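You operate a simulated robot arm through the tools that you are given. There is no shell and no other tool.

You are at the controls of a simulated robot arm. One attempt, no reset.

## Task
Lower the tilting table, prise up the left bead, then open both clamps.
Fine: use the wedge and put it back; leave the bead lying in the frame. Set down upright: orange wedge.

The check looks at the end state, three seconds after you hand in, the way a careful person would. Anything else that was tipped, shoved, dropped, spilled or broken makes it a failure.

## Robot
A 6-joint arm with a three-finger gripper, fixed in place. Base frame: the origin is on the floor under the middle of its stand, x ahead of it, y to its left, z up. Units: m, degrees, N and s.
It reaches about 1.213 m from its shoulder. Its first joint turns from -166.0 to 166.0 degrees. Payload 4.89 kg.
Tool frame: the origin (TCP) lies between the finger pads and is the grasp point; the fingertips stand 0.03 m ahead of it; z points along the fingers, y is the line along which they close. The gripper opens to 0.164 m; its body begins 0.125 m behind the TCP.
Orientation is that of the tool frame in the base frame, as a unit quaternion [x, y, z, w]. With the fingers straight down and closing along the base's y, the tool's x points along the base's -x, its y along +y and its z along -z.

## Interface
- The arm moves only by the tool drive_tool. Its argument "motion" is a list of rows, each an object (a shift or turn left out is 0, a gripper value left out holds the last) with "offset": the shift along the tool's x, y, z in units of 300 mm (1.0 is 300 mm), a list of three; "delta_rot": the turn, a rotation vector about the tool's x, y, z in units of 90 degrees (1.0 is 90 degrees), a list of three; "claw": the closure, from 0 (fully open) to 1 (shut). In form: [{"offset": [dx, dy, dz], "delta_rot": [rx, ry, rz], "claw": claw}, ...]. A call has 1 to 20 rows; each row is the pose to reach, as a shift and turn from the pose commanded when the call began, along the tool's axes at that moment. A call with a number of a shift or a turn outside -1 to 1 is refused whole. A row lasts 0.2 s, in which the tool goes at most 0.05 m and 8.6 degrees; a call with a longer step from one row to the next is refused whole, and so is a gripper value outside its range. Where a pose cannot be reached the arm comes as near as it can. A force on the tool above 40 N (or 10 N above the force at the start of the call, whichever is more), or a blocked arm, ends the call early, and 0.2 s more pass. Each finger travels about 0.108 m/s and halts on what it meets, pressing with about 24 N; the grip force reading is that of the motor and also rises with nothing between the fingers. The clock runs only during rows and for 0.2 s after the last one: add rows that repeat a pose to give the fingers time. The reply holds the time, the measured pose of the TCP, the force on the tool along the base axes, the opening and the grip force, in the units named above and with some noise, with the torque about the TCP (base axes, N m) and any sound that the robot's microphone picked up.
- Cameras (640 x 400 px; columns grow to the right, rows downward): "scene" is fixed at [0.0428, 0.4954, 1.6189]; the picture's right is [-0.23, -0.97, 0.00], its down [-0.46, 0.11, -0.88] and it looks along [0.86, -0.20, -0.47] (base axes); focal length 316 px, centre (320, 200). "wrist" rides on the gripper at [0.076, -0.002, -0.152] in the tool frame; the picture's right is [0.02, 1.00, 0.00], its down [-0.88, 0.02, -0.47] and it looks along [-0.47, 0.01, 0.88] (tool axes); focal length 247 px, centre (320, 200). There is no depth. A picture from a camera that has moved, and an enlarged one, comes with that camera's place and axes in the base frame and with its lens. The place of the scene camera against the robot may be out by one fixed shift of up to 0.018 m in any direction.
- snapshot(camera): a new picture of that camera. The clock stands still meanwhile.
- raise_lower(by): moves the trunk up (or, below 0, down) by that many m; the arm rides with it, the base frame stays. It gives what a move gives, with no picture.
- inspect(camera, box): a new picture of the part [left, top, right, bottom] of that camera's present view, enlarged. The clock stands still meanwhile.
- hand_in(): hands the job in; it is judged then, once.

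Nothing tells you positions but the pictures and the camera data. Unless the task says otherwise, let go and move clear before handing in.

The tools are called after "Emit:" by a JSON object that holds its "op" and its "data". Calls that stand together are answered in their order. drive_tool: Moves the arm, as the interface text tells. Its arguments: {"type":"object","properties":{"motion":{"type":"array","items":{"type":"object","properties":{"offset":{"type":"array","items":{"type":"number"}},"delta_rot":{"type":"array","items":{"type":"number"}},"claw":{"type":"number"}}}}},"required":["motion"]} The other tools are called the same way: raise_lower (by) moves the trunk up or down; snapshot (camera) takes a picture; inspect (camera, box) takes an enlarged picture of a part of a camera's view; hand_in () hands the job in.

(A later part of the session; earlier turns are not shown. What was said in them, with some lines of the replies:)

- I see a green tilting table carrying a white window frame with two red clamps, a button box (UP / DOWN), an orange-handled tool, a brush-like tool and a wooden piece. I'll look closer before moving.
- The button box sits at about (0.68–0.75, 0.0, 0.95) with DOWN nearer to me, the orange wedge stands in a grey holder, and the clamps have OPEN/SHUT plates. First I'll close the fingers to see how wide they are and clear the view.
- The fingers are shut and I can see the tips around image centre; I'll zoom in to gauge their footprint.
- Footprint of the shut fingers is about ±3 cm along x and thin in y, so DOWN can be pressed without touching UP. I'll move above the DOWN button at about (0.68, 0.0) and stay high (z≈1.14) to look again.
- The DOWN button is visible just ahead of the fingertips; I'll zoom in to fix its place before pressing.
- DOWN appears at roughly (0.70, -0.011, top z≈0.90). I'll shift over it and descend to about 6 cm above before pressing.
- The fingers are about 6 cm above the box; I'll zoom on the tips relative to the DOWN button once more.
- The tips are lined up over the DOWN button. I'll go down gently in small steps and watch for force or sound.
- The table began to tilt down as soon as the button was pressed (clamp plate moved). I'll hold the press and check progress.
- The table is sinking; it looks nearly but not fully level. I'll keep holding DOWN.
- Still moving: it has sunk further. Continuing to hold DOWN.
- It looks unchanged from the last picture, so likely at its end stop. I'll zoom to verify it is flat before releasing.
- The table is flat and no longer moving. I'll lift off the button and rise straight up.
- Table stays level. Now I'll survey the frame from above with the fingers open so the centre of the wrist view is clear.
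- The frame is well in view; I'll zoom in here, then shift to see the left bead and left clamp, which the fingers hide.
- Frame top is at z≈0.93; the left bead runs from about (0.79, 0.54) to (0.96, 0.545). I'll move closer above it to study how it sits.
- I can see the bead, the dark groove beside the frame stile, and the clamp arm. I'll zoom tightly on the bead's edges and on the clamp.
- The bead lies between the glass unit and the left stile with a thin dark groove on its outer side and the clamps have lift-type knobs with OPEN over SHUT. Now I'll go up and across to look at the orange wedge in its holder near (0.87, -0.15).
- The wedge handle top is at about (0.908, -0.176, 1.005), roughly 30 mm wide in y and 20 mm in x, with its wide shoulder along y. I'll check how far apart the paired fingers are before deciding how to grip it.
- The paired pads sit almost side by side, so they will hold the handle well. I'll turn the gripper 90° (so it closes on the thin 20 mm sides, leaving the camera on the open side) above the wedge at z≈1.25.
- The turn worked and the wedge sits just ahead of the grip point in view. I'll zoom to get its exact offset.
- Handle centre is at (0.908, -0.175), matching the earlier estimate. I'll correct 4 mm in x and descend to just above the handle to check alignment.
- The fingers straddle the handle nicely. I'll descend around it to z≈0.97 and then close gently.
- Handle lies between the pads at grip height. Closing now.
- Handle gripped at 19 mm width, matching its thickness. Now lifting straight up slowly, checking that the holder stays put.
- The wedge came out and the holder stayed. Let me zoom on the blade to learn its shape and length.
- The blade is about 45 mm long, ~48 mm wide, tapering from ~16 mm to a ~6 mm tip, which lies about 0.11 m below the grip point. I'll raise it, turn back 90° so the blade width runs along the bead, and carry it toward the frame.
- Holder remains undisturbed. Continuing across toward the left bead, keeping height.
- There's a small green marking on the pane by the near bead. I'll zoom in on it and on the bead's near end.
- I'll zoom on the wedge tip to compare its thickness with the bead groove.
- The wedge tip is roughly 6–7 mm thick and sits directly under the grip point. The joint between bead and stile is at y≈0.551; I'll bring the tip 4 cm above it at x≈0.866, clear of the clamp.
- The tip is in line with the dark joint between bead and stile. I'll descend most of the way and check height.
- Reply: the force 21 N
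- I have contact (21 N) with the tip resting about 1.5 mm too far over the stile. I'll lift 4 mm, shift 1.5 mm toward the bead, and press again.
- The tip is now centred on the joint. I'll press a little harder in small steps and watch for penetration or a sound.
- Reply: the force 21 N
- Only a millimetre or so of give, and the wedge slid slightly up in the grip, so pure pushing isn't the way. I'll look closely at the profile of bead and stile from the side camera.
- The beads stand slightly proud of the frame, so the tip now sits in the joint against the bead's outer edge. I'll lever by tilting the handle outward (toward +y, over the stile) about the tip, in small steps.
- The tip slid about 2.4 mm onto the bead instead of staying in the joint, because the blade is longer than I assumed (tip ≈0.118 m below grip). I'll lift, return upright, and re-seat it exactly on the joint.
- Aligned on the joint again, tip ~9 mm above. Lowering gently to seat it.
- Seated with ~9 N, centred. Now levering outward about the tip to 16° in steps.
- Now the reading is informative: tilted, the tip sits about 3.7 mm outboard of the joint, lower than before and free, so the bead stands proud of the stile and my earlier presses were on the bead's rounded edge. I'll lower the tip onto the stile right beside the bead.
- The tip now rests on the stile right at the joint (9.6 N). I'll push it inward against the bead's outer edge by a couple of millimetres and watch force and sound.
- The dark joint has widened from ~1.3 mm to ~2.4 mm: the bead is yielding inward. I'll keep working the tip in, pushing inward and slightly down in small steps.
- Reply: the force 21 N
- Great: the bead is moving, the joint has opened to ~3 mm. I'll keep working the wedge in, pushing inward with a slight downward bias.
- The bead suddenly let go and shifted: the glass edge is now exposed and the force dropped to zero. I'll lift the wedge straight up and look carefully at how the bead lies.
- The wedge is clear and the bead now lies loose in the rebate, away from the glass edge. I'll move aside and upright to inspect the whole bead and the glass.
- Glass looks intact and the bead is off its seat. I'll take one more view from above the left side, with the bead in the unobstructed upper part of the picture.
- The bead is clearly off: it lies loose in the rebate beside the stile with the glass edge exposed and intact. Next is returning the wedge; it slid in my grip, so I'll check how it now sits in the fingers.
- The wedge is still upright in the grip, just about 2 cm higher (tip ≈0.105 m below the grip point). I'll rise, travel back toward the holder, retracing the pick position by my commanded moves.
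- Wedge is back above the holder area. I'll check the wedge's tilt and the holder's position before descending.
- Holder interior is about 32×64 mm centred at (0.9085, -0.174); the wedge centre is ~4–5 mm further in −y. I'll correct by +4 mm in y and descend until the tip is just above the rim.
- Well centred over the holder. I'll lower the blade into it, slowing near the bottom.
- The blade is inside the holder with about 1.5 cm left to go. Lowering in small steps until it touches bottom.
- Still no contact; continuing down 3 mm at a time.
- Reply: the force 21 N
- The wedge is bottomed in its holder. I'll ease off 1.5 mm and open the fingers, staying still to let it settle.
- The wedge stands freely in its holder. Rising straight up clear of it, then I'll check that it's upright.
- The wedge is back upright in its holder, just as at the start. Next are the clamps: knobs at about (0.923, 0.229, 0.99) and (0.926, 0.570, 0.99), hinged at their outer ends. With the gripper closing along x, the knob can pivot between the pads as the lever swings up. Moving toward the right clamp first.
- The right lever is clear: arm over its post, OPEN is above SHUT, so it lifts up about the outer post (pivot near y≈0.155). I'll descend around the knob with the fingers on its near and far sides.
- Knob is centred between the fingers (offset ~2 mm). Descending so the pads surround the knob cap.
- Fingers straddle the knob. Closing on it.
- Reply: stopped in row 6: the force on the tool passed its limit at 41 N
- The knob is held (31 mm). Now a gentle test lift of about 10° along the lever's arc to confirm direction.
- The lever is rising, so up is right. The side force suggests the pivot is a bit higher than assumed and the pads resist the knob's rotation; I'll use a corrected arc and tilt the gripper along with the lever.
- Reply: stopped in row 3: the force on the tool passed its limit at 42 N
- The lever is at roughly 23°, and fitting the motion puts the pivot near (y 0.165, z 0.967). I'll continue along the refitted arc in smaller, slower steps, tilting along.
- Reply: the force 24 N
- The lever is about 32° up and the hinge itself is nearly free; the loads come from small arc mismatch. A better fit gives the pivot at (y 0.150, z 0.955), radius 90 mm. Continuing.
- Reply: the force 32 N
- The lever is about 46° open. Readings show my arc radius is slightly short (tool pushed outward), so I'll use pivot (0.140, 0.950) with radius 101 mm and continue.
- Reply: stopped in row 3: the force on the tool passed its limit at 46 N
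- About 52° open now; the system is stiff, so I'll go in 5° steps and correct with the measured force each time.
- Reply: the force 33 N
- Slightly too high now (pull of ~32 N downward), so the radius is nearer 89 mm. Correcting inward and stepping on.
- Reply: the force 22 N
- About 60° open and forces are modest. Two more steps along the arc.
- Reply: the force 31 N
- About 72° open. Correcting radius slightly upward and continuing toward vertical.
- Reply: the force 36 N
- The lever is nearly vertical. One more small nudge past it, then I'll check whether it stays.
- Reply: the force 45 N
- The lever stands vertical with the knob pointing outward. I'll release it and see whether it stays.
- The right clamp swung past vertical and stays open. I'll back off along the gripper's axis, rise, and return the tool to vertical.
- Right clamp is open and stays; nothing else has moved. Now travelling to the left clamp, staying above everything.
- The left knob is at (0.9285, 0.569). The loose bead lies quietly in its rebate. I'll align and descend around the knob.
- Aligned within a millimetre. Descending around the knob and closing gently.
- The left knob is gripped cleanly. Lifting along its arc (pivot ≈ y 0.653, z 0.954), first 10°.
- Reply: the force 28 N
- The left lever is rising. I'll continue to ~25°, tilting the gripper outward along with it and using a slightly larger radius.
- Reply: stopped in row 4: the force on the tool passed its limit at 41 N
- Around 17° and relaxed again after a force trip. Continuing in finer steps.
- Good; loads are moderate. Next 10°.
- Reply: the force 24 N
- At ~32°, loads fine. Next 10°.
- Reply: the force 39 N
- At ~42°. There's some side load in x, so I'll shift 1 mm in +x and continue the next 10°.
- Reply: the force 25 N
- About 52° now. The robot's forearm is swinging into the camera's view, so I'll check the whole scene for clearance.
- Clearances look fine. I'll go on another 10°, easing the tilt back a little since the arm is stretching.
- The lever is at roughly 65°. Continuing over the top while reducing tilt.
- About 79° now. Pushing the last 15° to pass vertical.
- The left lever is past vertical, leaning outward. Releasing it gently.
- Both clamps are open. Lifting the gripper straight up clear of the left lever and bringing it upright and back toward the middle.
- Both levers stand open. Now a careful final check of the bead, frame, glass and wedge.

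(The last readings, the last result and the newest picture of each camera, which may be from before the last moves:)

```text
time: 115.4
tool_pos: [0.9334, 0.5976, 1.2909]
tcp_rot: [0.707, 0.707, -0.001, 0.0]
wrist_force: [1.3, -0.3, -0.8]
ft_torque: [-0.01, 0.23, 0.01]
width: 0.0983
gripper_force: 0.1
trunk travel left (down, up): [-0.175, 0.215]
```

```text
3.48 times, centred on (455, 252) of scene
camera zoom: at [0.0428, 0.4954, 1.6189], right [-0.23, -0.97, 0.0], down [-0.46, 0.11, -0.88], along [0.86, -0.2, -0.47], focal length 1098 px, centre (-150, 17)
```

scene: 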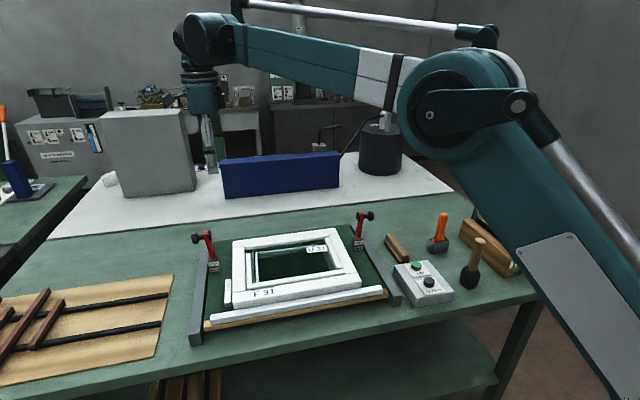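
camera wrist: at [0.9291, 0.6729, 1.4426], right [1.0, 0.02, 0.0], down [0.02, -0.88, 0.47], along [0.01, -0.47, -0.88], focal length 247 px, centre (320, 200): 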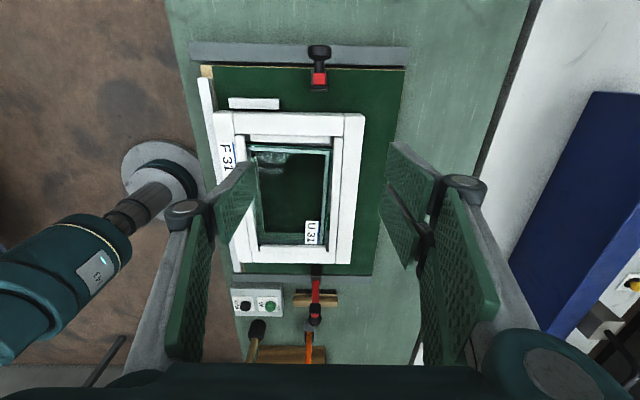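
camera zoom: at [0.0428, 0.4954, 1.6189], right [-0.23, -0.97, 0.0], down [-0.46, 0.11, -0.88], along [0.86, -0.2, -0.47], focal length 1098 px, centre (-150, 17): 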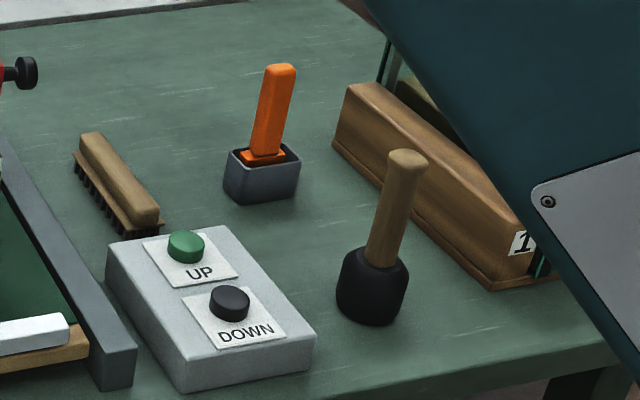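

The table is level, the left bead lies loose in the rebate, both levers point to OPEN, and the wedge stands upright in its holder with everything else in place. I'll retract the arm to a clear pose before handing in.

Emit:
{"op": "drive_tool", "data": {"motion": [{"offset": [-0.1, -0.1, -0.02]}, {"offset": [-0.2, -0.2, -0.04]}, {"offset": [-0.3, -0.3, -0.06]}, {"offset": [-0.4, -0.4, -0.08]}, {"offset": [-0.5, -0.5, -0.1]}, {"offset": [-0.6, -0.6, -0.12]}, {"offset": [-0.7, -0.7, -0.14]}, {"offset": [-0.8, -0.8, -0.16]}, {"offset": [-0.9, -0.9, -0.18]}, {"offset": [-1.0, -1.0, -0.2]}, {"offset": [-1.0, -1.0, -0.2]}]}}

Emit:
{"op": "snapshot", "data": {"camera": "scene"}}

Emit:
{"op": "inspect", "data": {"camera": "scene", "box": [185, 200, 465, 340]}}

```text
time: 117.8
tool_pos: [0.634, 0.2954, 1.3473]
tcp_rot: [0.707, 0.707, 0.001, 0.0]
wrist_force: [-1.4, -1.4, 1.0]
ft_torque: [0.08, -0.16, -0.01]
width: 0.0981
gripper_force: 0.2
trunk travel left (down, up): [-0.175, 0.215]
```

```text
taken
```

scene: 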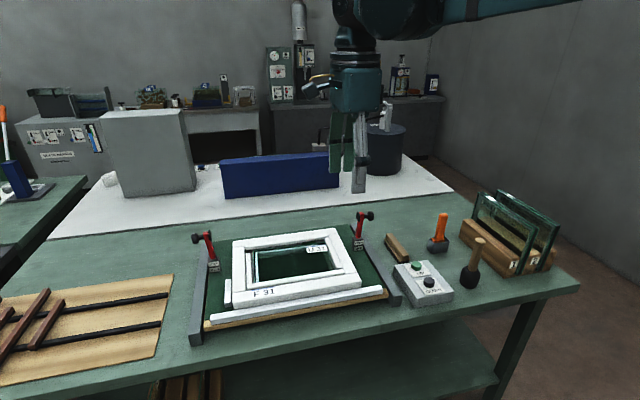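

```text
2.29 times, centred on (325, 270) of scene
camera zoom: at [0.0428, 0.4954, 1.6189], right [-0.23, -0.97, 0.0], down [-0.46, 0.11, -0.88], along [0.86, -0.2, -0.47], focal length 722 px, centre (309, 40)
```

zoom: 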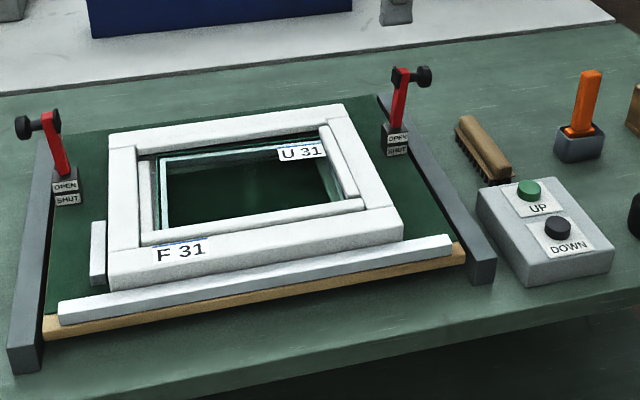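

Everything checks out: the table is level, the left bead is off its seat and lying in the frame, and the glass is intact. The wedge is upright in its holder, both clamps are open and the arm is clear. Handing in.

Emit:
{"op": "hand_in", "data": {}}

```text
The job is handed in.
```

I lowered the table, prised up the left bead, put the wedge back and opened both clamps, then handed the job in. The final check result has not come back.

- **Table:** I held DOWN until the table stopped moving. It was still level in the last pictures.
- **Left bead:** It came free when I worked the wedge into the joint between the bead and the frame. It now lies loose in its channel against the left side of the frame. The glass edge beside it is exposed, and I saw no cracks.
- **Wedge:** It is back in its grey holder, standing upright as it was at the start.
- **Clamps:** Both levers swung past vertical and stayed open when I let go.
- **Other objects:** In the last pictures nothing else on the bench looked moved or tipped, and the arm was clear with the fingers open.

The 40 N force limit ended a move early four times. All four were while I was gripping or swinging the clamp levers, and I saw no sign that anything shifted. The wedge also slid about 2 cm up in the grip while I was prising, so I lowered it into the holder until I felt it touch the bottom.
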